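You operate a simulated robot arm through the tools that you are given. There is no shell and no other tool.

The job below is to be done with a simulated robot arm. You get a single attempt, and the scene is never put back.

JOB
Bring the regulator down to about 0.4 bar, then run the yellow line at about 1.5 l/min.
Fine: the bleed tap is open while the regulator comes down and shut before the yellow tap opens.

The check looks at the end state, three seconds after you hand in, the way a careful person would. Anything else that was tipped, shoved, dropped, spilled or broken makes it a failure.

ROBOT AND FRAMES
A 6-joint arm with a two-finger parallel gripper, fixed in place. Base frame: the origin is on the floor under the middle of its stand, x ahead of it, y to its left, z up; the work surface is at about z = 0.85. Lengths are in m, angles in rad, forces in N, time in s.
It reaches about 1.347 m from its shoulder. Its first joint turns from -2.897 to 2.897 rad. Payload 3.91 kg.
The TCP is the grasp point between the finger pads, 0.03 m short of the fingertips. In the tool frame z runs along the fingers and y along their closing line. The gripper opens to 0.11 m. The fingers are 0.02 m wide and 0.01 m thick; the gripper's body (0.048 by 0.112 m) begins 0.055 m behind the TCP.
Orientation is told as [roll, pitch, yaw] about the base's x, y, z axes, in that order, counted from this pose: with the fingers straight down and closing along the base's y, the tool's x points along the base's -x, its y along +y and its z along -z.

CONTROLS
- The arm moves only by the tool move_arm. Its argument "series" is a list of rows, each a list of 7 numbers: the shift along the tool's x, y, z in units of 40 mm (1.0 is 40 mm), then the turn, a rotation vector about the tool's x, y, z in units of 4 degrees (1.0 is 4 degrees), then the closure, from 0 (fully open) to 1 (shut). In form: [[x, y, z, ax, ay, az, fingers], ...]. A call has 1 to 20 rows; each row shifts and turns the commanded pose from where the row before left it, along the tool's axes as they then stand. A call with a number of a shift or a turn outside -1 to 1 is refused whole. Each row takes 0.2 s and may step no farther than 0.05 m and 0.15 rad from the row before; otherwise, or with a gripper value out of range, the whole call is refused. A pose out of reach is approached as far as the arm can. The call stops where the force on the tool passes 70 N (or 10 N more than at its start, if that is more) or the arm is blocked; 0.2 s more then pass. Each finger travels about 0.108 m/s and halts on what it meets, pressing with about 32 N; the grip force reading is that of the motor and also rises with nothing between the fingers. The clock runs only during rows and for 0.2 s after the last one: add rows that do not move to give the fingers time. The reply holds the time, the measured pose of the TCP, the force on the tool along the base axes, the opening and the grip force, in the units named above and with some noise, with the torque about the TCP (base axes, N m) and any sound that the robot's microphone picked up, and new pictures: "pictures" is both (left out), scene, wrist or none.
- Cameras (640 x 400 px; columns grow to the right, rows downward): "scene" is fixed at [0.2197, 0.6523, 1.4977]; the picture's right is [-0.67, -0.74, 0.00], its down [-0.40, 0.36, -0.84] and it looks along [0.63, -0.56, -0.54] (base axes); focal length 361 px, centre (320, 200). "wrist" rides on the gripper at [0.072, 0.017, -0.103] in the tool frame; the picture's right is [-0.23, 0.97, 0.00], its down [-0.76, -0.18, -0.62] and it looks along [-0.61, -0.14, 0.78] (tool axes); focal length 222 px, centre (320, 200). There is no depth. A picture from a camera that has moved, and an enlarged one, comes with that camera's place and axes in the base frame and with its lens.
- enlarge(camera, box): a new picture of the part [left, top, right, bottom] of that camera's present view, enlarged. The clock stands still meanwhile.
- hand_in(): hands the job in; it is judged then, once.

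Nothing tells you positions but the pictures and the camera data. Unless the task says otherwise, let go and move clear before handing in.

The tools are called after ">>>" as a command line: name --pt "numbers of a row" for each row, then --argument value for the rest, lists and objects as JSON in quotes. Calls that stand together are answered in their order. move_arm: Moves the arm, as the interface text tells. Its arguments: {"type":"object","properties":{"series":{"type":"array"},"pictures":{"type":"string","enum":["both","scene","wrist","none"]}},"required":["series"]} The other tools are called the same way: enlarge (camera, box) takes an enlarged picture of a part of a camera's view; hand_in () hands the job in.

At the start:

```text
t: 0.0
position: [0.5873, -0.0754, 1.2166]
ee_rot: [0.003, -0.002, 0.001]
force: [0.2, 1.0, -0.7]
torque: [0.0, 0.02, -0.01]
finger_gap: 0.1102
grasp_force: 0.1
```

scene: 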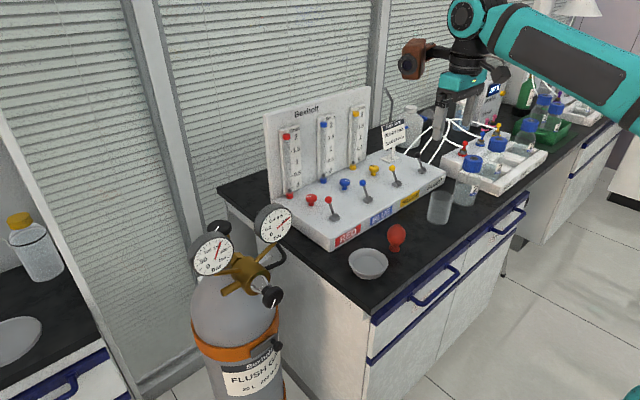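
wrist: 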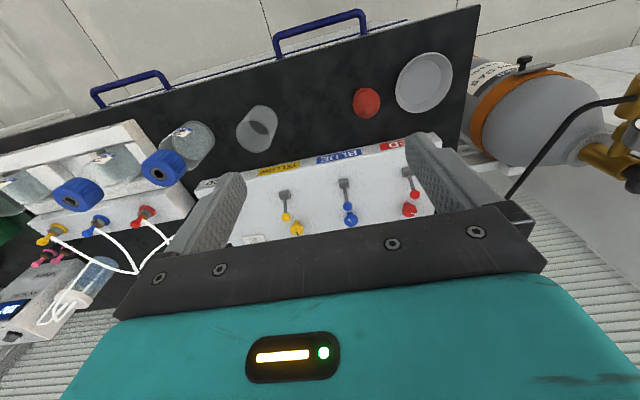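

I see a flow panel with three rotameters (red, blue, yellow), three coloured knobs and several levers, and a gas cylinder with a regulator and two gauges. I'll enlarge several regions before I move.

>>> enlarge --camera "scene" --box '[180, 180, 320, 320]'

>>> enlarge --camera "scene" --box '[260, 80, 460, 250]'

>>> enlarge --camera "scene" --box '[370, 70, 470, 190]'

>>> enlarge --camera "wrist" --box '[220, 130, 460, 260]'

>>> enlarge --camera "wrist" --box '[440, 30, 640, 210]'

```text
2.86 times, centred on (250, 250) of scene
camera zoom: at [0.2197, 0.6523, 1.4977], right [-0.67, -0.74, 0.0], down [-0.4, 0.36, -0.84], along [0.63, -0.56, -0.54], focal length 1031 px, centre (520, 57)
```

zoom: 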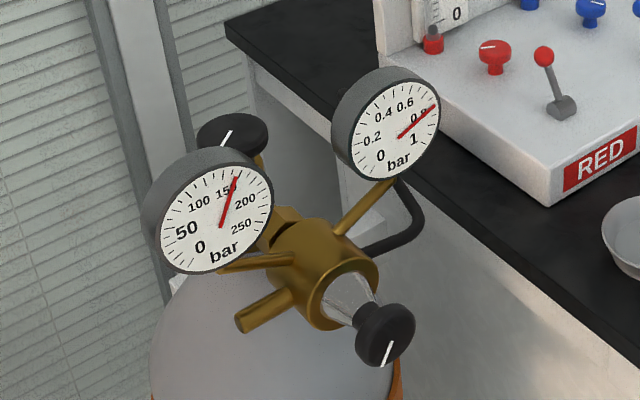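

```text
2.35 times, centred on (360, 165) of scene
camera zoom: at [0.2197, 0.6523, 1.4977], right [-0.67, -0.74, 0.0], down [-0.4, 0.36, -0.84], along [0.63, -0.56, -0.54], focal length 849 px, centre (226, 282)
```

zoom: 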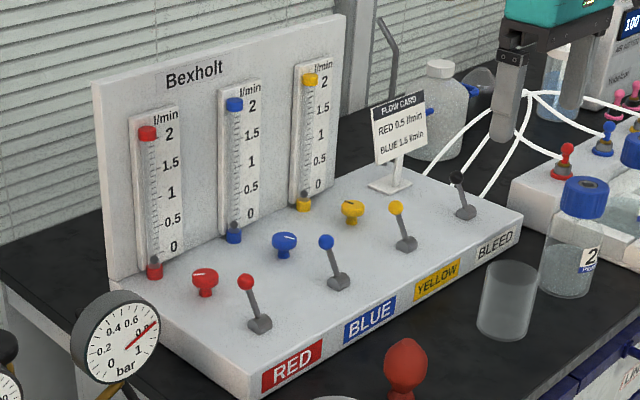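

```text
3.33 times, centred on (420, 130) of scene
camera zoom: at [0.2197, 0.6523, 1.4977], right [-0.67, -0.74, 0.0], down [-0.4, 0.36, -0.84], along [0.63, -0.56, -0.54], focal length 1203 px, centre (-13, 433)
```

zoom: 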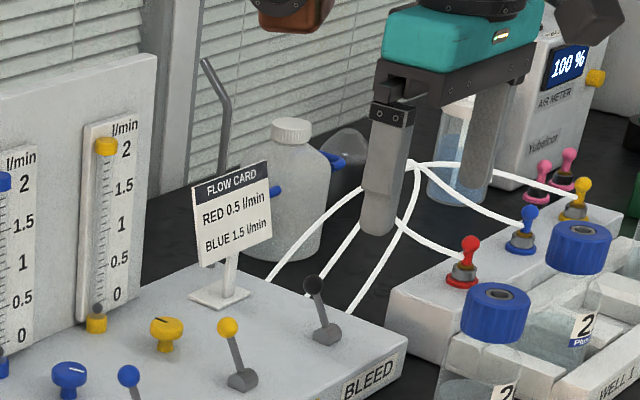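

```text
2.67 times, centred on (340, 195) of wrist
camera zoom: at [0.515, -0.0577, 1.32], right [0.23, 0.97, 0.0], down [0.76, -0.18, 0.62], along [0.61, -0.14, -0.78], focal length 592 px, centre (267, 213)
```

zoom: 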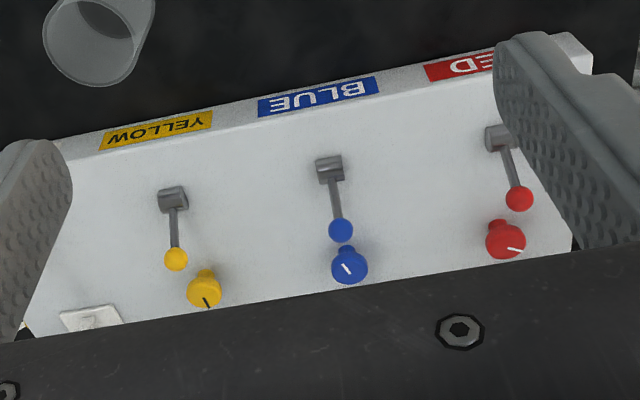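

```text
2.22 times, centred on (540, 120) of wrist
camera zoom: at [0.515, -0.0577, 1.32], right [0.23, 0.97, 0.0], down [0.76, -0.18, 0.62], along [0.61, -0.14, -0.78], focal length 494 px, centre (-169, 378)
```

zoom: 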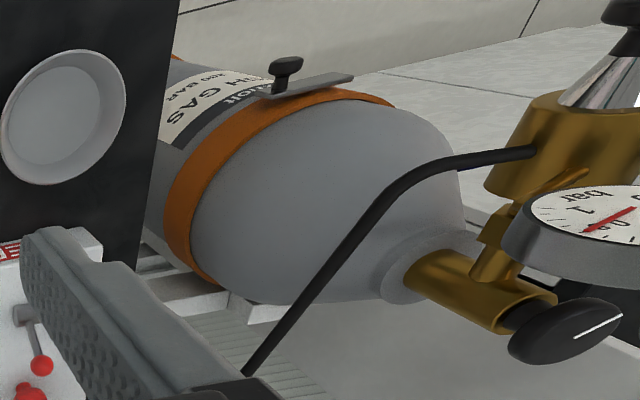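

The panel's levers (red, blue, yellow, bleed) sit at about x≈0.845, with y≈0.063, -0.079, -0.214 and -0.362 and the balls at z≈0.947. All are tilted back, so they look shut. The regulator knob is near [0.64, 0.40, 0.965] and its gauge reads about 0.85 bar. First I'll move above the bleed lever for a closer look.

>>> move_arm --pt "-0.717 -0.797 0.325 0 0 0 0.5" --pt "-0.717 -0.797 0.325 0 0 0 0.5" --pt "-0.717 -0.797 0.325 0 0 0 0.5" --pt "-0.717 -0.797 0.325 0 0 0 0.5" --pt "-0.717 -0.797 0.325 0 0 0 0.5" --pt "-0.717 -0.797 0.325 0 0 0 0.5" --pt "-0.717 -0.797 0.325 0 0 0 0.5" --pt "-0.717 -0.797 0.325 0 0 0 0.5" --pt "-0.717 -0.797 0.325 0 0 0 0.5" --pt "0 0 0 0 0 0 0.5"

```text
t: 2.2
position: [0.8483, -0.3624, 1.098]
ee_rot: [0.002, -0.001, -0.001]
force: [-1.0, -0.3, -0.2]
torque: [0.05, 0.02, -0.04]
finger_gap: 0.055
grasp_force: 0.1
camera wrist: at [0.7745, -0.3456, 1.2028], right [0.23, 0.97, 0.0], down [0.76, -0.18, 0.62], along [0.61, -0.14, -0.78], focal length 222 px, centre (320, 200)
```

scene: 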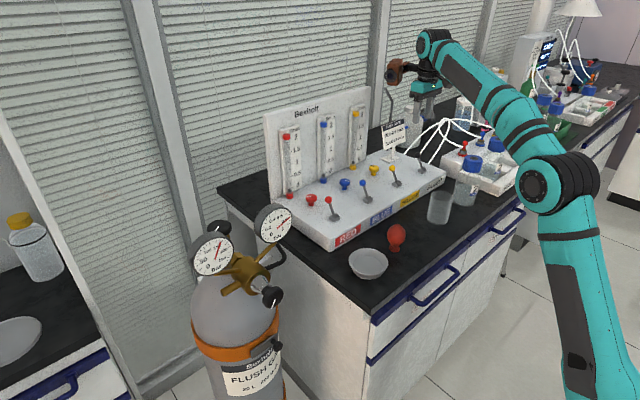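
wrist: 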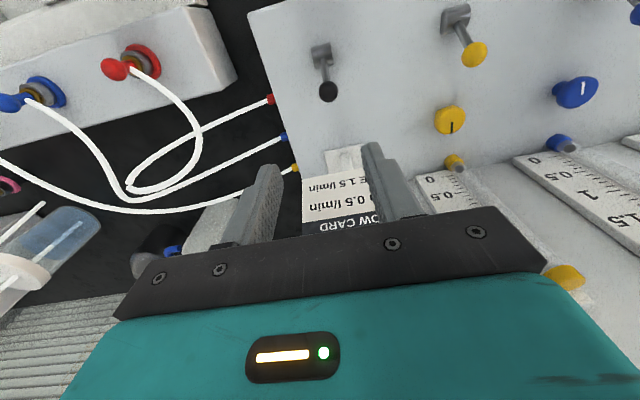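

>>> enlarge --camera "wrist" --box '[240, 0, 400, 100]'

>>> enlarge --camera "scene" --box '[340, 70, 500, 170]'

```text
4.00 times, centred on (320, 50) of wrist
camera zoom: at [0.7745, -0.3456, 1.2028], right [0.23, 0.97, 0.0], down [0.76, -0.18, 0.62], along [0.61, -0.14, -0.78], focal length 888 px, centre (320, 800)
```

zoom: 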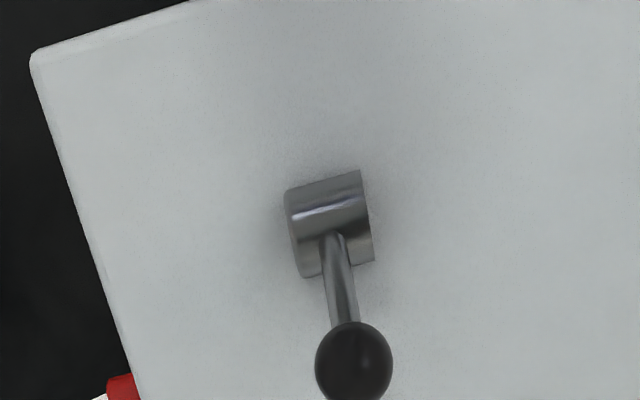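

```text
4.00 times, centred on (420, 120) of scene
camera zoom: at [0.2197, 0.6523, 1.4977], right [-0.67, -0.74, 0.0], down [-0.4, 0.36, -0.84], along [0.63, -0.56, -0.54], focal length 1444 px, centre (-80, 520)
```

zoom: 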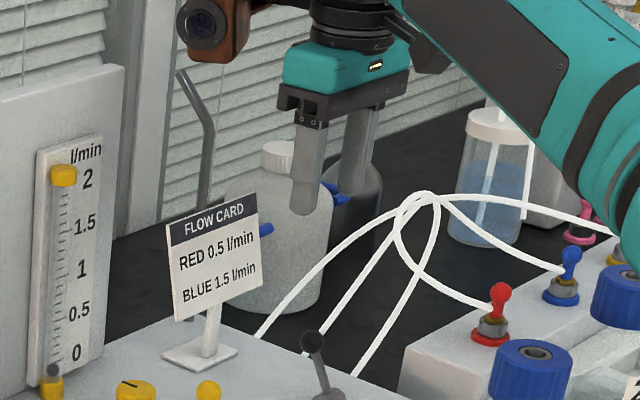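

The bleed ball is at about [0.832, -0.349, 0.945], with a diameter of about 2 cm and its pivot near x 0.805. I'll move over it, go down part of the way, and check the alignment.

>>> move_arm --pt "0.2 0.17 0.6 0 0 0 0.5" --pt "0.2 0.17 0.6 0 0 0 0.5" --pt "0 0 0.6 0 0 0 0.5" --pt "0 0 0.6 0 0 0 0.5" --pt "0 0 0 0 0 0 0.5"

```text
t: 3.4
position: [0.8318, -0.3485, 1.0027]
ee_rot: [0.001, -0.002, -0.001]
force: [0.2, 0.3, -0.6]
torque: [-0.03, 0.01, 0.0]
finger_gap: 0.0547
grasp_force: 0.1
camera wrist: at [0.7582, -0.3314, 1.1066], right [0.23, 0.97, 0.0], down [0.76, -0.18, 0.62], along [0.61, -0.14, -0.78], focal length 222 px, centre (320, 200)
```

scene: 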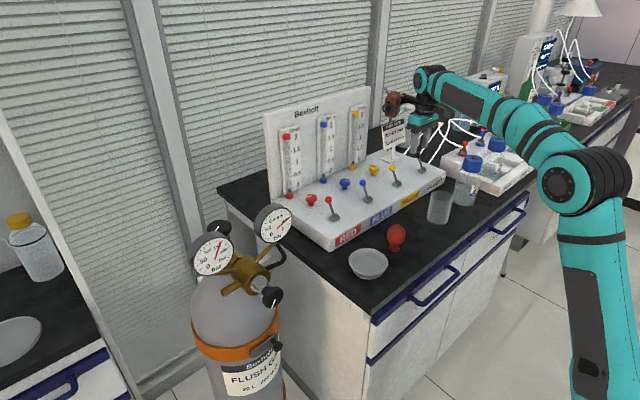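
wrist: 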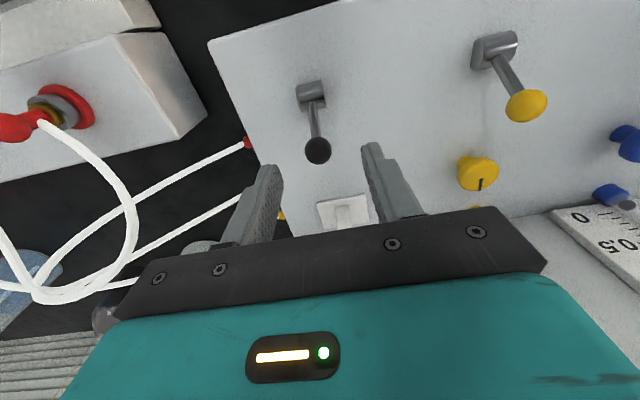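

>>> enlarge --camera "scene" --box '[360, 70, 480, 190]'

>>> enlarge --camera "wrist" --box '[220, 60, 460, 210]'

```text
3.33 times, centred on (420, 130) of scene
camera zoom: at [0.2197, 0.6523, 1.4977], right [-0.67, -0.74, 0.0], down [-0.4, 0.36, -0.84], along [0.63, -0.56, -0.54], focal length 1203 px, centre (-13, 433)
```

zoom: 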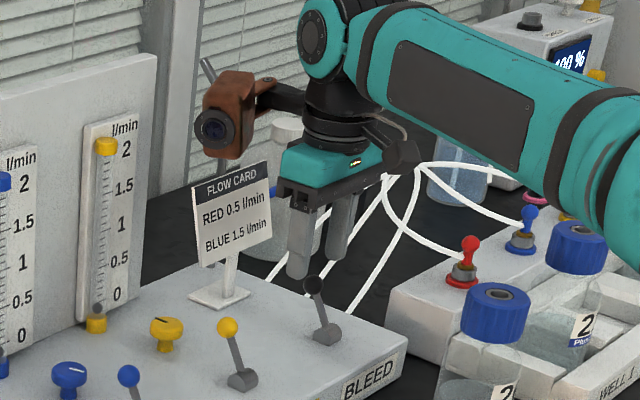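

```text
2.67 times, centred on (340, 135) of wrist
camera zoom: at [0.7582, -0.3314, 1.1066], right [0.23, 0.97, 0.0], down [0.76, -0.18, 0.62], along [0.61, -0.14, -0.78], focal length 592 px, centre (267, 373)
```

zoom: 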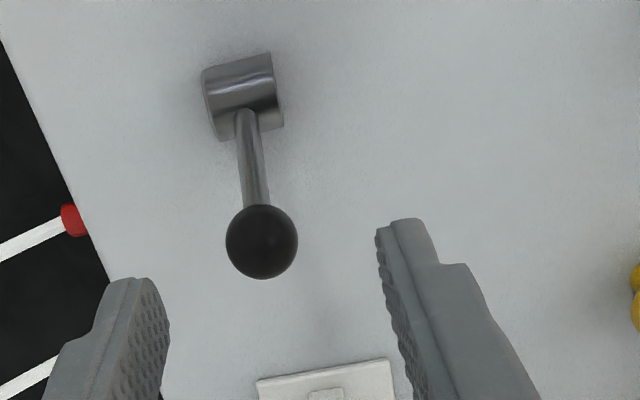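

The hand has a brown box on the far side from the wrist camera, about 0.11 m out at tool -x, and in this orientation it would come down on the flow card. I'll go back up and yaw the hand 90°, so the box is over the clear part of the panel and the fingers straddle the lever along x.

>>> move_arm --pt "0 0 -0.8 0 0 0 0.5" --pt "0 0 -0.8 0 0 0 0.5" --pt "0 0 -0.8 0 0 0 0.5" --pt "0 0 0 0 0 -1 0.5" --pt "0 0 0 0 0 -1 0.5" --pt "0 0 0 0 0 -1 0.5" --pt "0 0 0 0 0 -1 0.5" --pt "0 0 0 0 0 -1 0.5" --pt "0 0 0 0 0 -1 0.5" --pt "0 0 0 0 0 -1 0.5" --pt "0 0 0 0 0 -1 0.5" --pt "0 0 0 0 0 -1 0.5" --pt "0 0 0 0 0 -1 0.5" --pt "0 0 0 0 0 -1 0.5" --pt "0 0 0 0 0 -1 0.5" --pt "0 0 0 0 0 -1 0.5" --pt "0 0 0 0 0 -1 0.5" --pt "0 0 0 0 0 -1 0.5" --pt "0 0 0 0 0 -1 0.5" --pictures "none"

>>> move_arm --pt "0 0 0 0 0 -1 0.5" --pt "0 0 0 0 0 -1 0.5" --pt "0 0 0 0 0 -1 0.5" --pt "0 0 0 0 0 -1 0.5" --pt "0 0 0 0 0 -1 0.5" --pt "0 0 0 0 0 -1 0.5" --pt "0 0 0 0 0 -0.5 0.5" --pt "0 0 0 0 0 0 0.5"

```text
t: 7.4
position: [0.8304, -0.3482, 1.0996]
ee_rot: [-0.002, -0.001, 1.119]
force: [0.5, -0.2, 0.2]
torque: [-0.01, -0.01, -0.04]
finger_gap: 0.0548
grasp_force: 0.0
```

```text
t: 9.2
position: [0.83, -0.3477, 1.0985]
ee_rot: [-0.003, -0.003, 1.569]
force: [0.3, 0.2, -0.3]
torque: [0.03, -0.03, -0.01]
finger_gap: 0.055
grasp_force: 0.0
camera wrist: at [0.813, -0.4205, 1.2033], right [-0.97, 0.23, 0.0], down [0.18, 0.76, 0.62], along [0.14, 0.61, -0.78], focal length 222 px, centre (320, 200)
```

scene: 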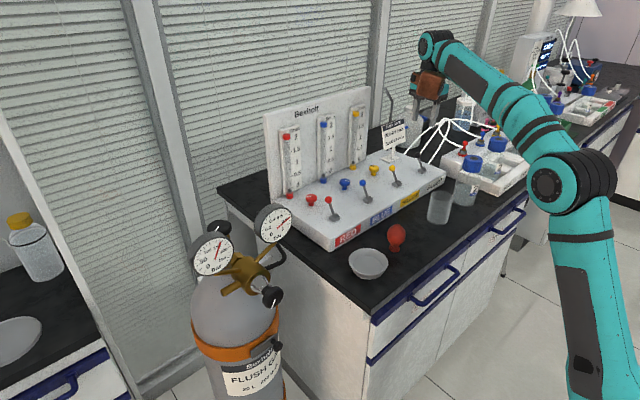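
wrist: 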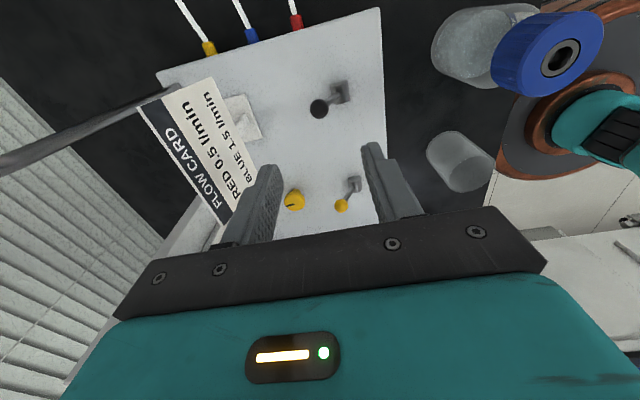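

>>> move_arm --pt "0 0 0.7 0 0 0 0.5" --pt "0 0 0.7 0 0 0 0.5" --pt "0 0 0.7 0 0 0 0.5" --pt "0 0 0.7 0 0 0 0.5" --pt "0 0 0.6 0 0 0 0.5" --pt "0 0 0 0 0 0 0.5"

>>> enlarge --camera "scene" --box '[350, 70, 510, 190]'

>>> enlarge --camera "wrist" --box '[200, 60, 440, 220]'

```text
t: 10.6
position: [0.8316, -0.3481, 0.963]
ee_rot: [-0.001, -0.002, 1.571]
force: [-0.2, -0.2, 0.4]
torque: [0.02, -0.02, 0.01]
finger_gap: 0.0548
grasp_force: 0.2
camera wrist: at [0.8125, -0.4202, 1.0669], right [-0.97, 0.23, 0.0], down [0.18, 0.76, 0.62], along [0.14, 0.61, -0.78], focal length 222 px, centre (320, 200)
```

scene: 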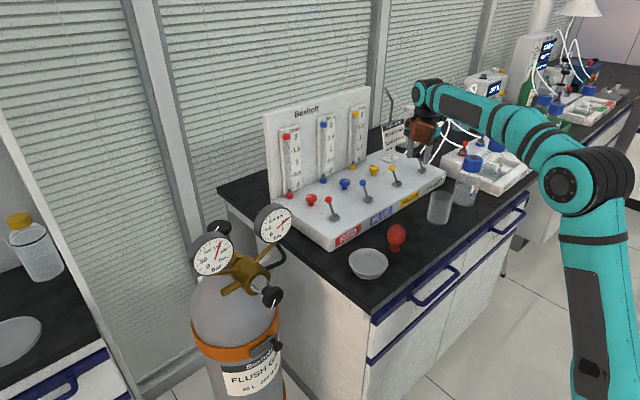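
wrist: 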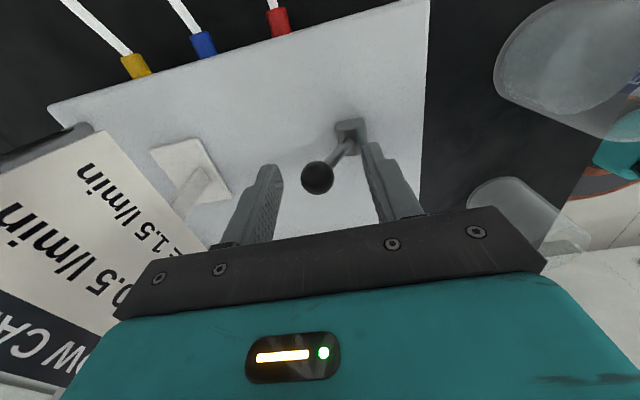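

```text
3.33 times, centred on (430, 130) of scene
camera zoom: at [0.2197, 0.6523, 1.4977], right [-0.67, -0.74, 0.0], down [-0.4, 0.36, -0.84], along [0.63, -0.56, -0.54], focal length 1203 px, centre (-47, 433)
```

zoom: 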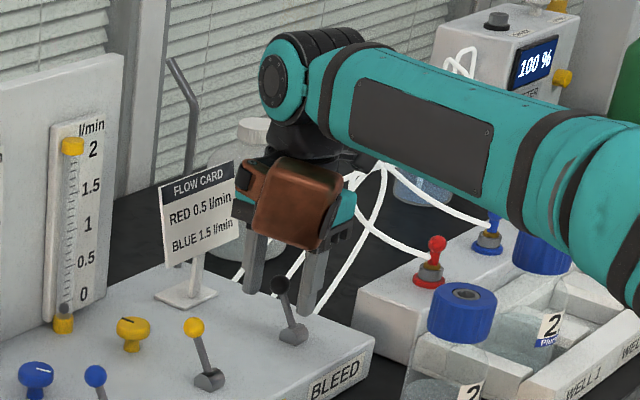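

```text
2.50 times, centred on (320, 140) of wrist
camera zoom: at [0.8125, -0.4202, 1.0669], right [-0.97, 0.23, 0.0], down [0.18, 0.76, 0.62], along [0.14, 0.61, -0.78], focal length 555 px, centre (320, 350)
```

zoom: 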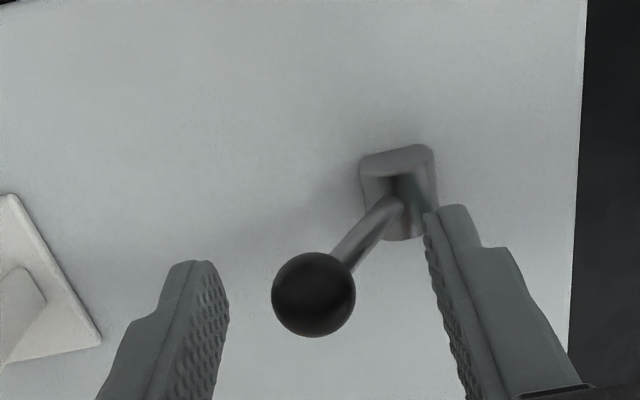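

The fingers now straddle the bleed ball. I'll narrow the gap and swing the lever toward the robot (-x).

>>> move_arm --pt "0 0 0 0 0 0 0.67" --pt "0 0 0 0 0 0 0.67" --pt "0 0.25 0 0 0 0 0.67" --pt "0 0.25 0 0 0 0 0.67" --pt "0 0.25 0 0 0 0 0.67" --pt "0 0.25 0 0 0 0 0.67" --pt "0 0 0 0 0 0 0.67"

>>> enlarge --camera "scene" --box '[350, 70, 510, 190]'

>>> enlarge --camera "wrist" --box '[200, 60, 440, 220]'

```text
t: 12.2
position: [0.7892, -0.348, 0.9641]
ee_rot: [-0.003, -0.001, 1.572]
force: [-1.3, -0.5, -0.7]
torque: [0.0, 0.02, -0.01]
finger_gap: 0.0372
grasp_force: 0.5
camera wrist: at [0.7729, -0.4206, 1.0672], right [-0.97, 0.23, 0.0], down [0.18, 0.76, 0.62], along [0.14, 0.61, -0.78], focal length 222 px, centre (320, 200)
```

scene: 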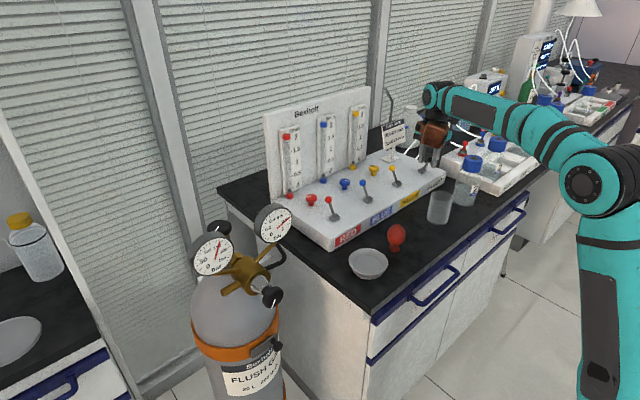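
wrist: 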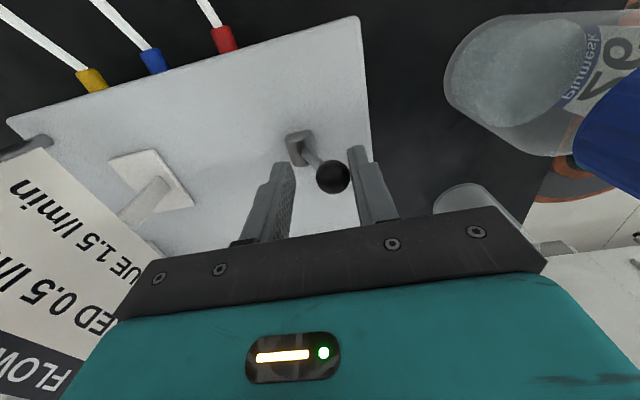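

```text
3.33 times, centred on (430, 130) of scene
camera zoom: at [0.2197, 0.6523, 1.4977], right [-0.67, -0.74, 0.0], down [-0.4, 0.36, -0.84], along [0.63, -0.56, -0.54], focal length 1203 px, centre (-47, 433)
```

zoom: 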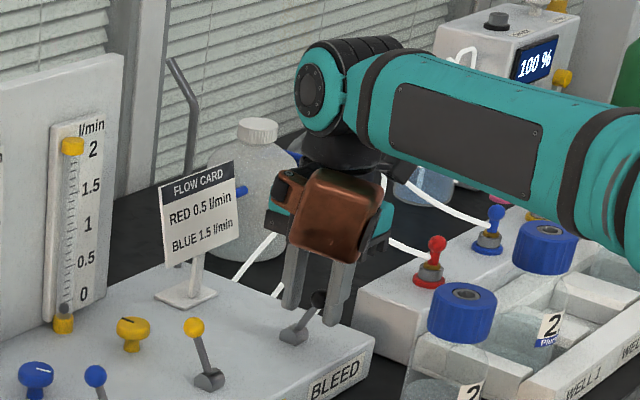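

```text
2.50 times, centred on (320, 140) of wrist
camera zoom: at [0.7729, -0.4206, 1.0672], right [-0.97, 0.23, 0.0], down [0.18, 0.76, 0.62], along [0.14, 0.61, -0.78], focal length 555 px, centre (320, 350)
```

zoom: 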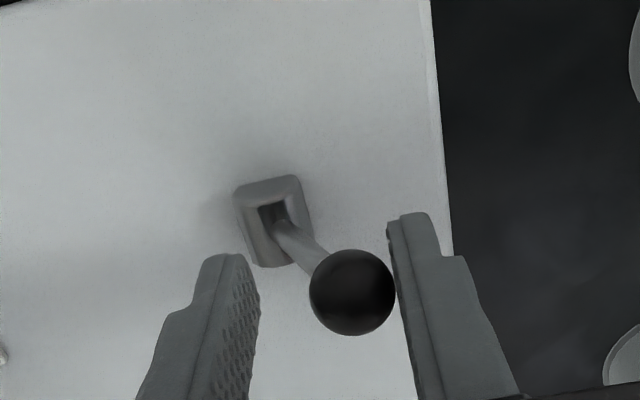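

The bleed lever has snapped over toward the robot and is now open. I'll lift away and move to where the wrist camera can see the regulator.

>>> move_arm --pt "0 0 -0.9 0 0 0 0.67" --pt "0 0 -1 0 0 0 0.5" --pt "0 0 -1 0 0 0 0.5" --pt "0 0 -1 0 0 0 0.5" --pt "0 0 -1 0 0 0 0.5" --pt "0 0 -1 0 0 0 0.5" --pt "-0.94 0.354 0 0 0 0 0.5" --pt "-0.94 0.354 0 0 0 0 0.5" --pt "-0.94 0.354 0 0 0 0 0.5" --pt "-0.94 0.354 0 0 0 0 0.5" --pt "-0.94 0.354 0 0 0 0 0.5" --pt "-0.94 0.354 0 0 0 0 0.5" --pt "-0.94 0.354 0 0 0 0 0.5" --pt "-0.94 0.354 0 0 0 0 0.5" --pt "-0.94 0.354 0 0 0 0 0.5" --pt "-0.94 0.354 0 0 0 0 0.5" --pt "-0.94 0.354 0 0 0 0 0.5" --pt "-0.94 0.354 0 0 0 0 0.5" --pt "0 0 0 0 0 0 0.5"

>>> enlarge --camera "scene" --box '[180, 190, 320, 310]'

>>> enlarge --camera "scene" --box '[260, 80, 460, 250]'

```text
t: 16.2
position: [0.6197, 0.1033, 1.1989]
ee_rot: [-0.001, -0.002, 1.57]
force: [0.6, 0.4, -0.3]
torque: [0.01, 0.01, -0.02]
finger_gap: 0.0551
grasp_force: 0.1
camera wrist: at [0.6027, 0.0315, 1.3028], right [-0.97, 0.23, 0.0], down [0.18, 0.76, 0.62], along [0.14, 0.61, -0.78], focal length 222 px, centre (320, 200)
```

scene: 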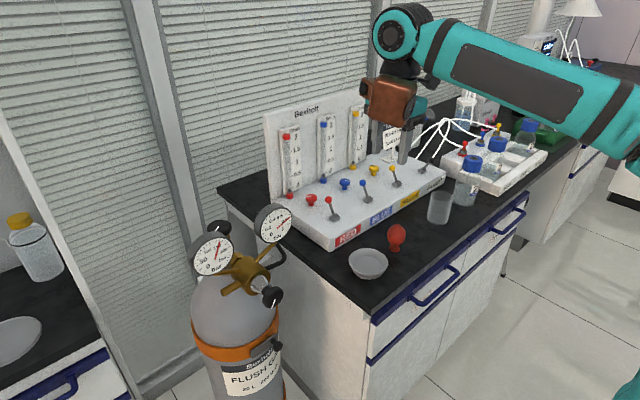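
wrist: 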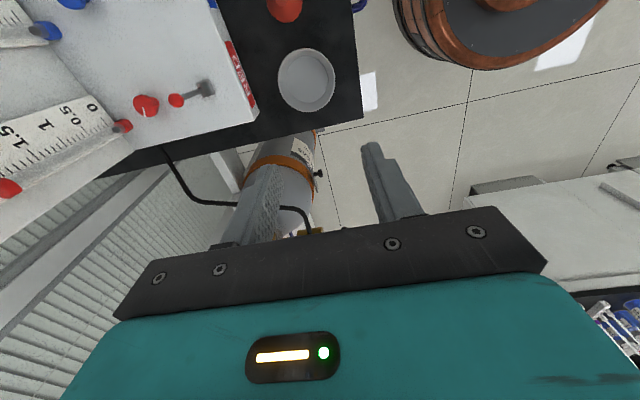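

```text
3.33 times, centred on (250, 250) of scene
camera zoom: at [0.2197, 0.6523, 1.4977], right [-0.67, -0.74, 0.0], down [-0.4, 0.36, -0.84], along [0.63, -0.56, -0.54], focal length 1203 px, centre (553, 33)
```

zoom: 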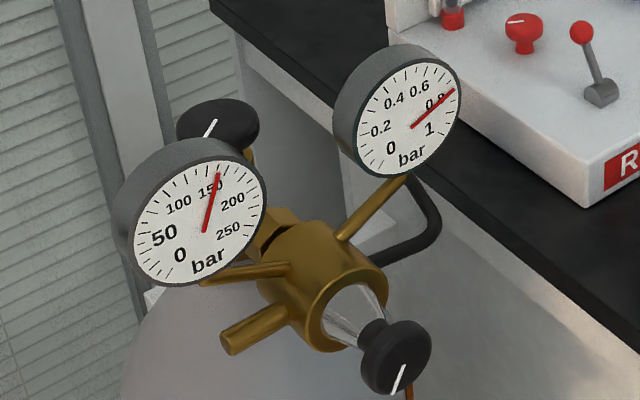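

```text
2.35 times, centred on (360, 165) of scene
camera zoom: at [0.2197, 0.6523, 1.4977], right [-0.67, -0.74, 0.0], down [-0.4, 0.36, -0.84], along [0.63, -0.56, -0.54], focal length 849 px, centre (226, 282)
```

zoom: 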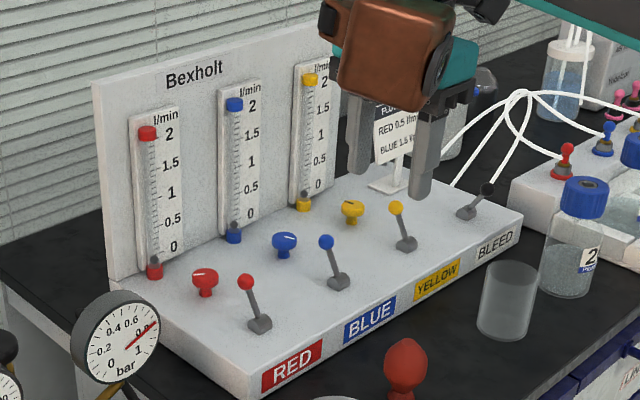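

The gauge still reads about 0.8–0.85, as expected with the regulator still set high. Next I'll move in front of the regulator and yaw the hand so it can pitch forward to face the knob along +x.

>>> move_arm --pt "-0.825 0.472 0.278 0 0 0 0.2" --pt "-0.825 0.472 0.278 0 0 0 0.2" --pt "-0.825 0.472 0.278 0 0 0 0.2" --pt "-0.825 0.472 0.278 0 0 0 0.2" --pt "-0.825 0.472 0.278 0 0 0 0.2" --pt "-0.825 0.472 0.278 0 0 0 0.2" --pt "-0.825 0.472 0.278 0 0 0 0.2" --pt "-0.825 0.472 0.278 0 0 0 0.2" --pt "-0.825 0.472 0.278 0 0 0 0.2" --pt "0 0 0 0 0 1 0.2" --pt "0 0 0 0 0 1 0.2" --pt "0 0 0 0 0 1 0.2" --pt "0 0 0 0 0 1 0.2" --pt "0 0 0 0 0 1 0.2" --pt "0 0 0 0 0 1 0.2" --pt "0 0 0 0 0 1 0.2" --pt "0 0 0 0 0 1 0.2" --pt "0 0 0 0 0 1 0.2" --pt "0 0 0 0 0 1 0.2" --pt "0 0 0 0 0 1 0.2"

```text
t: 20.4
position: [0.4494, 0.3998, 1.0996]
ee_rot: [-0.002, -0.001, 0.801]
force: [0.4, -0.6, -0.3]
torque: [-0.01, 0.04, -0.02]
finger_gap: 0.0881
grasp_force: 0.1
camera wrist: at [0.387, 0.36, 1.2033], right [-0.54, 0.84, 0.0], down [0.66, 0.42, 0.63], along [0.53, 0.34, -0.78], focal length 222 px, centre (320, 200)
```

scene: 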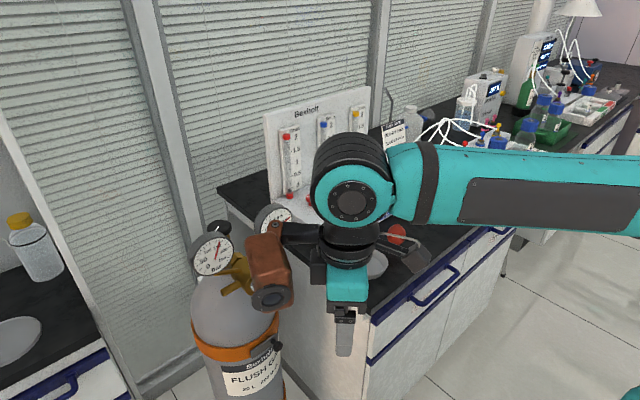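
wrist: 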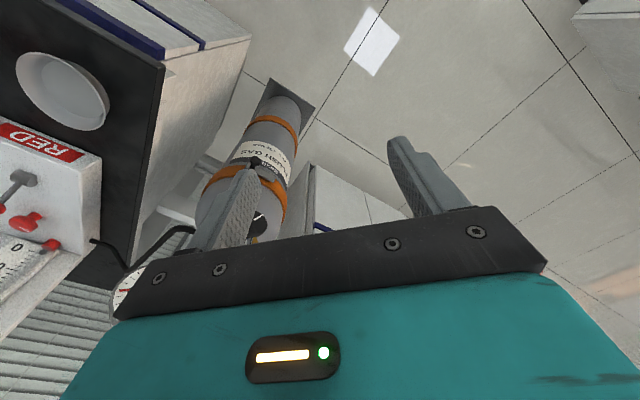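

>>> move_arm --pt "0 0 0 0 0 1 0.2" --pt "0 0 0 0 0 1 0.2" --pt "0 0 0 0 0 1 0.2" --pt "0 0 0 0 0 1 0.2" --pt "0 0 0 0 0 1 0.2" --pt "0 0 0 0 0 1 0.2" --pt "0 0 0 0 0 1 0.2" --pt "0 0 0 0 0 1 0.2" --pt "0 0 0 0 0 1 0.2" --pt "0 0 0 0 0 1 0.2" --pt "0 0 0 0 0 1 0.2" --pt "0 0 0 0 0 1 0.2" --pt "0 0 0 0 0 1 0.2" --pt "0 0 0 0 0 1 0.2" --pt "0 0 0 0 0 1 0.2" --pt "0 0 0 0 0 1 0.2" --pt "0 0 0 0 0 1 0.2" --pt "0 0 0 0 0 1 0.2" --pt "0 0 0 0 0 1 0.2" --pt "0 0 0 0 0 1 0.2" --pictures "none"

>>> move_arm --pt "0 0 0 0 0 1 0.2" --pt "0 0 0 0 0 1 0.2" --pt "0 0 0 0 0 1 0.2" --pt "0 0 0 0 0 1 0.2" --pt "0 0 0 0 0 1 0.2" --pt "0 0 0 0 0 1 0.2" --pt "0 0 0 0 0 1 0.2" --pt "0 0 0 0 0 1 0.2" --pt "0 0 0 0 0 1 0.2" --pt "0 0 0 0 0 1 0.2" --pt "0 0 0 0 0 1 0.2" --pt "0 0 0 0 0 1 0.2" --pt "0 0 0 0 0 1 0.2" --pt "0 0 0 0 0 1 0.2" --pt "0 0 0 0 0 0 0.2"

```text
t: 24.6
position: [0.4494, 0.4002, 1.0991]
ee_rot: [0.001, -0.001, -0.595]
force: [0.5, 0.8, -0.7]
torque: [0.01, -0.02, -0.03]
finger_gap: 0.0881
grasp_force: 0.1
```

```text
t: 27.8
position: [0.45, 0.4004, 1.1]
ee_rot: [0.003, 0.002, -1.573]
force: [-0.2, -0.4, -0.3]
torque: [0.0, -0.04, 0.02]
finger_gap: 0.0882
grasp_force: 0.0
camera wrist: at [0.4666, 0.4729, 1.2035], right [0.97, -0.23, 0.0], down [-0.18, -0.76, 0.62], along [-0.14, -0.61, -0.78], focal length 222 px, centre (320, 200)
```

scene: 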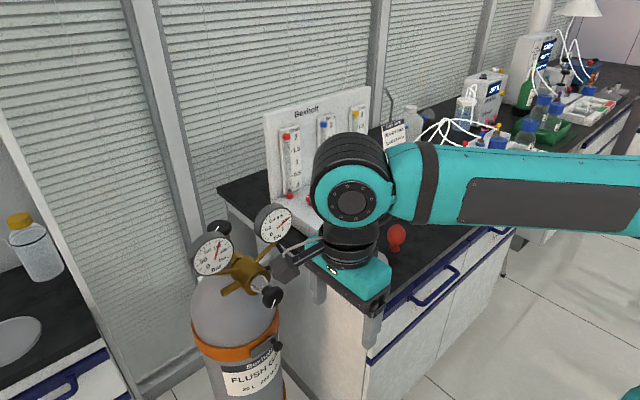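
wrist: 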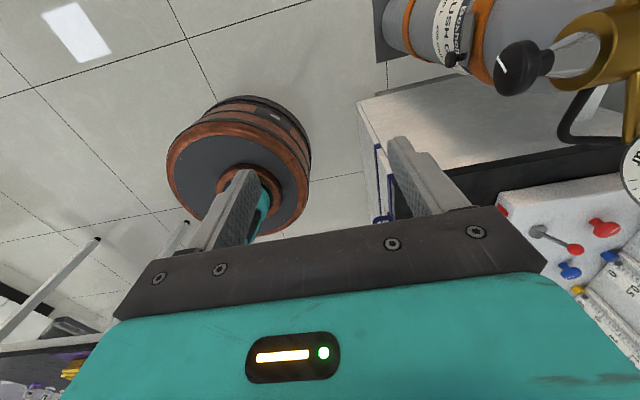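

>>> enlarge --camera "wrist" --box '[440, 0, 640, 140]'

>>> enlarge --camera "scene" --box '[220, 240, 310, 310]'

```text
2.86 times, centred on (540, 70) of wrist
camera zoom: at [0.4666, 0.4729, 1.2035], right [0.97, -0.23, 0.0], down [-0.18, -0.76, 0.62], along [-0.14, -0.61, -0.78], focal length 635 px, centre (-309, 571)
```

zoom: 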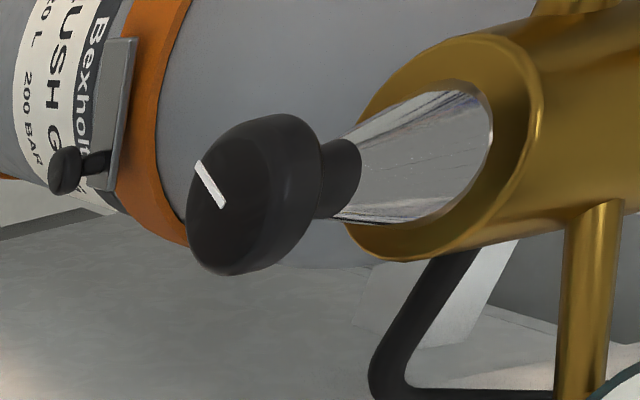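

```text
5.71 times, centred on (265, 275) of scene
camera zoom: at [0.2197, 0.6523, 1.4977], right [-0.67, -0.74, 0.0], down [-0.4, 0.36, -0.84], along [0.63, -0.56, -0.54], focal length 2062 px, centre (634, -229)
```

zoom: 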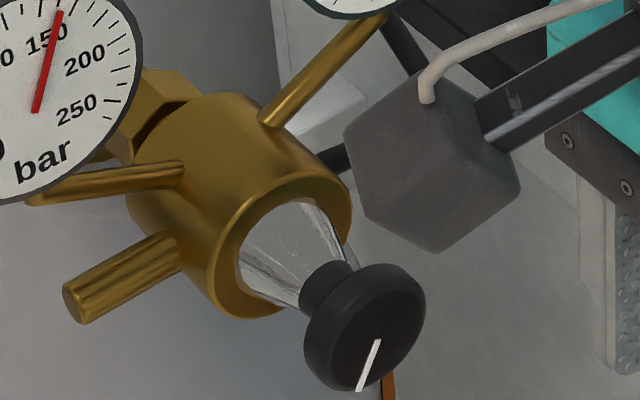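

The regulator knob axis points along -x, with its centre at about [0.638, 0.40, 0.968] and a diameter of about 42 mm. I'll pitch the hand forward to face it, keeping the TCP back at x=0.45.

>>> move_arm --pt "0 0 0 -1 0 0 0.2" --pt "0 0 0 -1 0 0 0.2" --pt "0 0 0 -1 0 0 0.2" --pt "0 0 0 -1 0 0 0.2" --pt "0 0 0 -1 0 0 0.2" --pt "0 0 0 -1 0 0 0.2" --pt "0 0 0 -1 0 0 0.2" --pt "0 0 0 -1 0 0 0.2" --pt "0 0 0 -1 0 0 0.2" --pt "0 0 0 -1 0 0 0.2" --pt "0 0 0 -1 0 0 0.2"

```text
t: 30.2
position: [0.45, 0.3992, 1.099]
ee_rot: [0.772, 0.002, -1.57]
force: [-0.2, -0.2, 0.5]
torque: [-0.03, -0.01, 0.01]
finger_gap: 0.088
grasp_force: 0.0
camera wrist: at [0.3895, 0.4729, 1.1859], right [0.7, -0.23, 0.68], down [-0.56, -0.76, 0.32], along [0.44, -0.61, -0.66], focal length 222 px, centre (320, 200)
```

scene: 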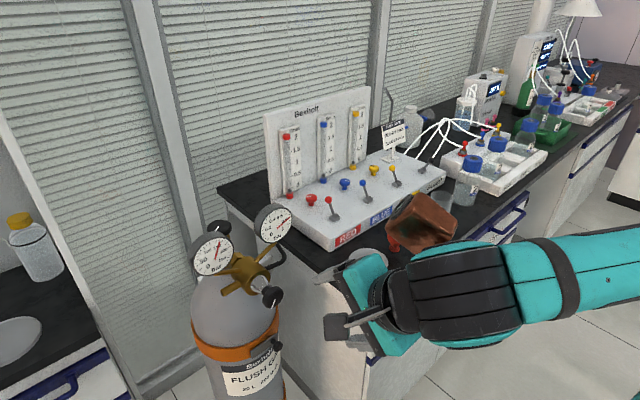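
wrist: 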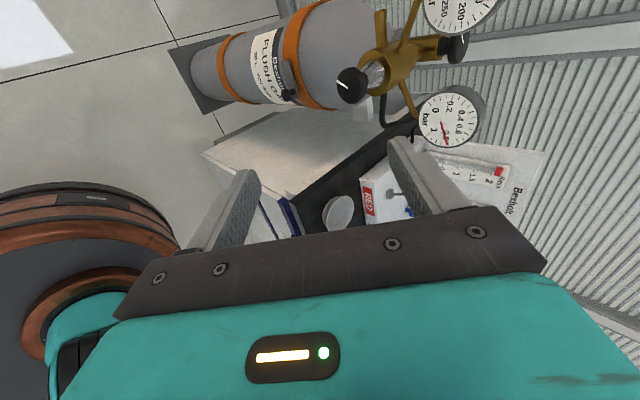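

>>> move_arm --pt "0 0 0 -1 0 0 0.2" --pt "0 0 0 -1 0 0 0.2" --pt "0 0 0 -1 0 0 0.2" --pt "0 0 0 -1 0 0 0.2" --pt "0 0 0 -1 0 0 0.2" --pt "0 0 0 -1 0 0 0.2" --pt "0 0 0 -1 0 0 0.2" --pt "0 0 0 -1 0 0 0.2" --pt "0 0 0 -1 0 0 0.2" --pt "0 0 0 -1 0 0 0.2" --pt "0 0 0 -1 0 0 0.2" --pt "0 0 0 -0.46 0 0 0.2" --pt "0 0 0 0 0 0 0.2"

>>> enlarge --camera "wrist" --box '[200, 0, 520, 200]'

```text
t: 33.0
position: [0.4847, 0.3481, 1.2359]
ee_rot: [1.427, -0.037, -1.555]
force: [-0.3, -0.4, 0.0]
torque: [-0.03, 0.02, 0.02]
finger_gap: 0.0879
grasp_force: 0.1
out of reach, approached as far as the arm can: row 5, 6, 7, 8, 9, 10, 11, 12
camera wrist: at [0.3828, 0.4197, 1.2662], right [0.14, -0.19, 0.97], down [-0.63, -0.77, -0.06], along [0.76, -0.6, -0.23], focal length 222 px, centre (320, 200)
```

scene: 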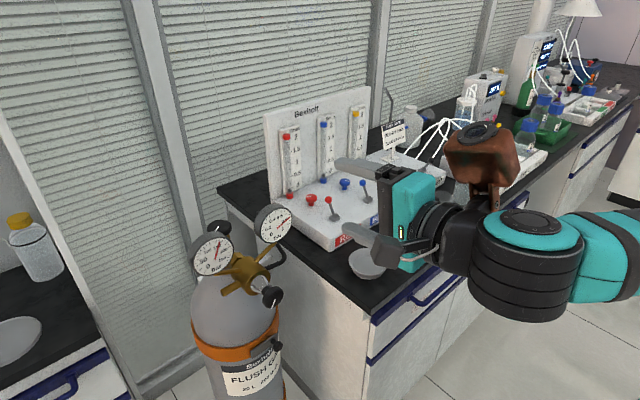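
wrist: 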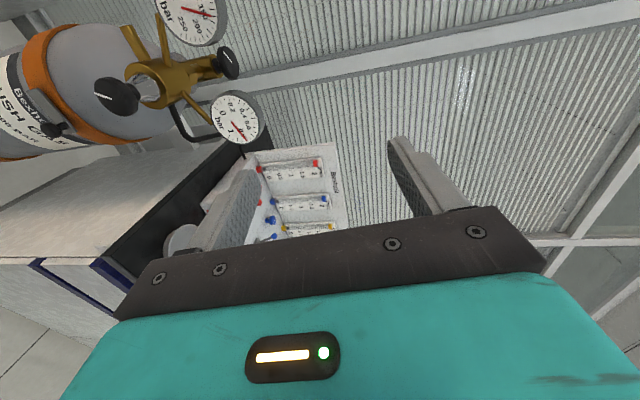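

```text
2.00 times, centred on (360, 100) of wrist
camera zoom: at [0.3828, 0.4197, 1.2662], right [0.14, -0.19, 0.97], down [-0.63, -0.77, -0.06], along [0.76, -0.6, -0.23], focal length 444 px, centre (240, 400)
```

zoom: 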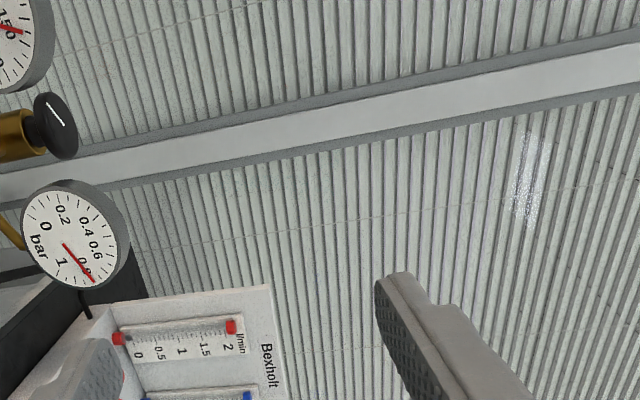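

The forward-facing pose is out of reach this close to the base. I'll step forward along the approach direction to see if it becomes reachable.

>>> move_arm --pt "0 0 1 0 0 0 0.2" --pt "0 0 1 0 0 0 0.2" --pt "0 0 0.5 0 0 0 0.2" --pt "0 0 0 0 0 0 0.2"

```text
t: 34.0
position: [0.5844, 0.3484, 1.2229]
ee_rot: [1.421, -0.04, -1.552]
force: [-0.5, 0.4, -1.6]
torque: [-0.01, -0.03, 0.04]
finger_gap: 0.0881
grasp_force: 0.1
camera wrist: at [0.4825, 0.4206, 1.2536], right [0.15, -0.18, 0.97], down [-0.63, -0.78, -0.05], along [0.76, -0.6, -0.23], focal length 222 px, centre (320, 200)
```

scene: 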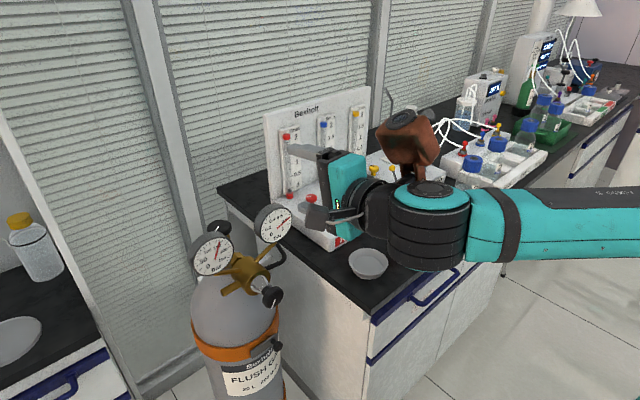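
wrist: 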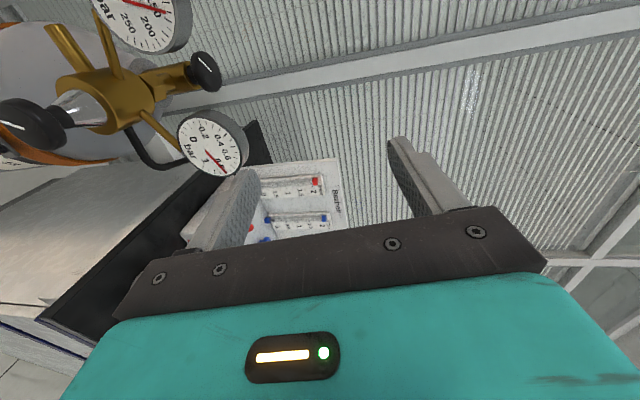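

>>> move_arm --pt "0 0 0 -0.71 -0.077 0.19 0.2" --pt "0 0 0 -0.71 -0.077 0.19 0.2" --pt "0 0 0 -0.71 -0.077 0.19 0.2" --pt "0.18 -0.9 -0.12 0 0 0 0.2" --pt "0.18 -0.9 -0.12 0 0 0 0.2" --pt "0 0 0 0 0 0 0.2"

```text
t: 35.4
position: [0.5671, 0.3478, 1.2016]
ee_rot: [1.392, -0.057, -1.545]
force: [0.0, -1.4, 0.6]
torque: [0.02, -0.01, -0.02]
finger_gap: 0.088
grasp_force: 0.1
out of reach, approached as far as the arm can: row 1, 2, 3, 4, 5
camera wrist: at [0.4655, 0.4197, 1.2329], right [0.18, -0.17, 0.97], down [-0.62, -0.78, -0.02], along [0.76, -0.6, -0.24], focal length 222 px, centre (320, 200)
```

scene: 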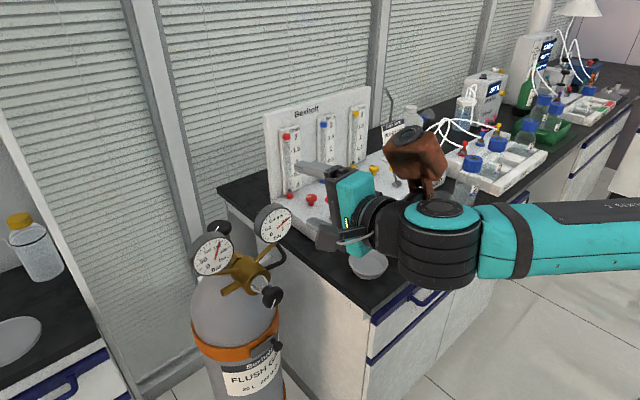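
wrist: 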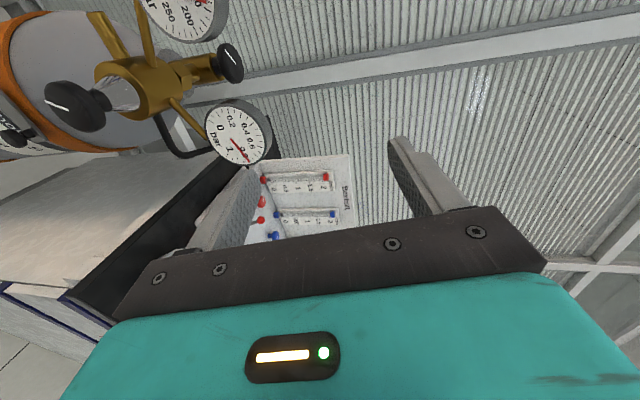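

>>> move_arm --pt "0 0.4 0.9 0 0 0 0.2" --pt "0 0.4 0.9 0 0 0 0.2" --pt "0 0 0 -0.85 -0.12 0.27 0.2" --pt "0 0 0 -0.85 -0.12 0.27 0.2" --pt "0 0 0 -0.85 -0.12 0.27 0.2" --pt "0 0 0 0 0 0 0.2"

```text
t: 36.8
position: [0.6428, 0.3485, 1.2227]
ee_rot: [1.419, -0.04, -1.552]
force: [-0.4, -0.5, 0.2]
torque: [0.01, 0.01, -0.01]
finger_gap: 0.088
grasp_force: 0.0
out of reach, approached as far as the arm can: row 3, 4, 5
camera wrist: at [0.5416, 0.4208, 1.2522], right [0.15, -0.18, 0.97], down [-0.63, -0.78, -0.05], along [0.76, -0.6, -0.23], focal length 222 px, centre (320, 200)
```

scene: 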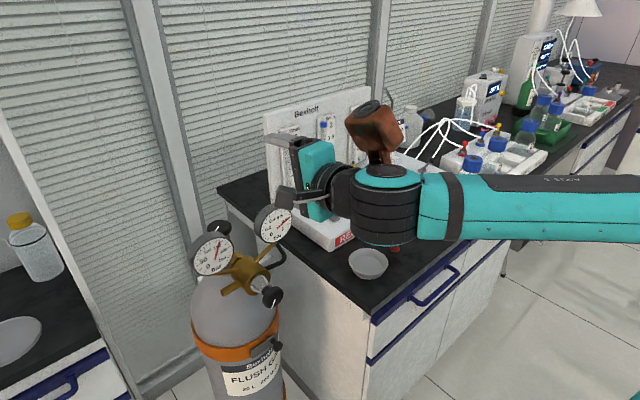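
wrist: 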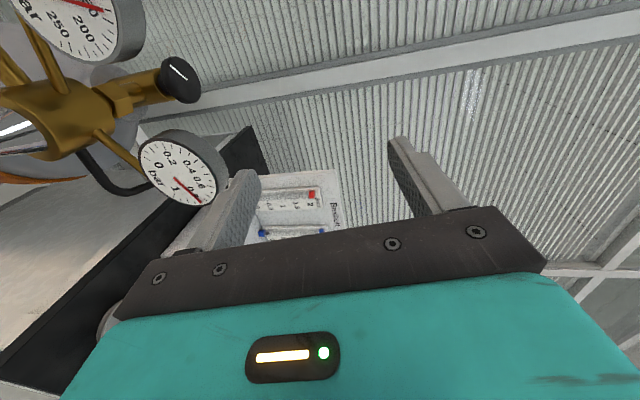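

The forward pitch stalls at about 81°, whatever x is, so a wrist joint may be at its limit. I'll roll the hand about its own axis, which moves the camera toward the underside, to see if that frees it.

>>> move_arm --pt "0 0 -0.8 0 0 -1 0.2" --pt "0 0 -0.8 0 0 -1 0.2" --pt "0 0 0 0 0 -1 0.2" --pt "0 0 0 0 0 -1 0.2" --pt "0 0 0 0 0 -1 0.2" --pt "0 0 0 0 0 -1 0.2" --pt "0 0 0 0 0 -1 0.2" --pt "0 0 0 0 0 -1 0.2" --pt "0 0 0 0 0 -1 0.2" --pt "0 0 0 0 0 -1 0.2" --pt "0 0 0 0 0 -1 0.2" --pt "0 0 0 0 0 -1 0.2" --pt "0 0 0 0 0 -1 0.2" --pt "0 0 0 0 0 -1 0.2" --pt "0 0 0 0 0 -1 0.2" --pt "0 0 0 0 0 -1 0.2" --pt "0 0 0 0 0 -1 0.2" --pt "0 0 0 0 0 -1 0.2" --pt "0 0 0 0 0 -1 0.2" --pt "0 0 0 0 0 -1 0.2"

```text
t: 41.0
position: [0.5791, 0.3489, 1.2321]
ee_rot: [0.711, -1.37, -0.706]
force: [0.3, 0.4, -0.7]
torque: [-0.02, 0.03, 0.02]
finger_gap: 0.088
grasp_force: 0.2
camera wrist: at [0.4655, 0.374, 1.1798], right [0.04, 0.94, 0.35], down [-0.5, -0.28, 0.82], along [0.86, -0.21, 0.46], focal length 222 px, centre (320, 200)
```

scene: 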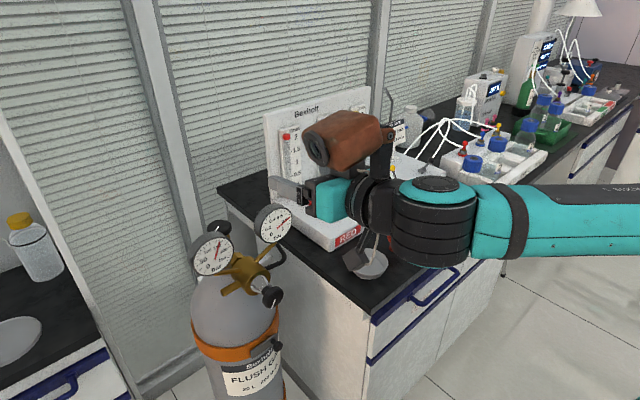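
wrist: 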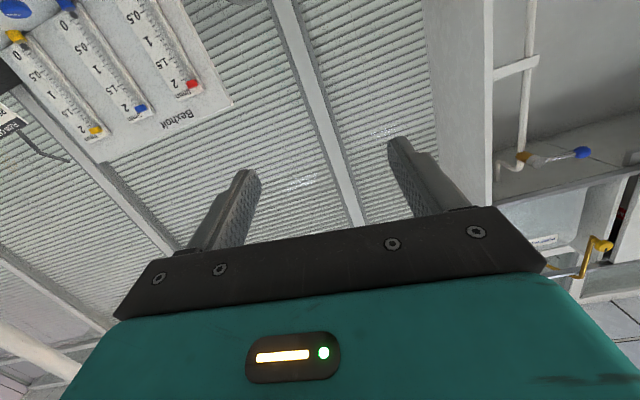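

>>> move_arm --pt "0 0 0 0.05 -0.73 -0.6 0.2" --pt "0 0 0 0.05 -0.73 -0.6 0.2" --pt "0 0 0 0.05 -0.73 -0.6 0.2" --pt "0 0 0 0 0 0 0.2"

```text
t: 42.0
position: [0.579, 0.3478, 1.2324]
ee_rot: [1.703, -1.566, -1.712]
force: [0.2, 0.3, 0.4]
torque: [0.02, 0.03, 0.01]
finger_gap: 0.0881
grasp_force: 0.0
camera wrist: at [0.4751, 0.3671, 1.1608], right [0.01, 0.97, 0.23], down [-0.63, -0.18, 0.76], along [0.78, -0.15, 0.61], focal length 222 px, centre (320, 200)
```

scene: 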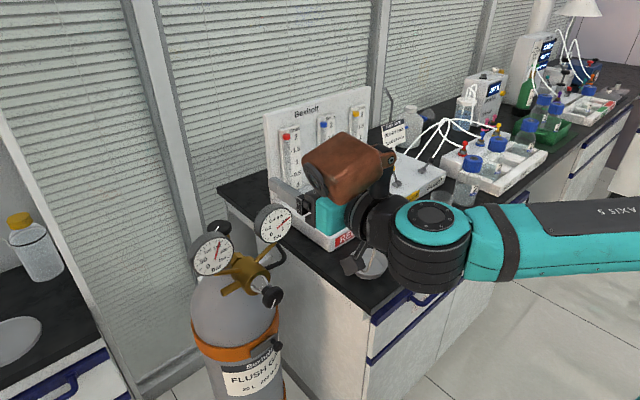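
wrist: 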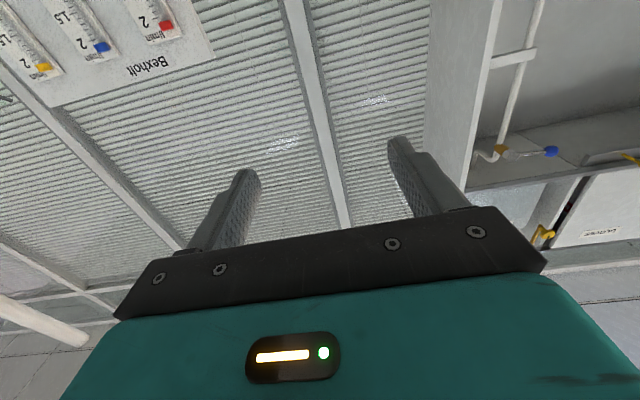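

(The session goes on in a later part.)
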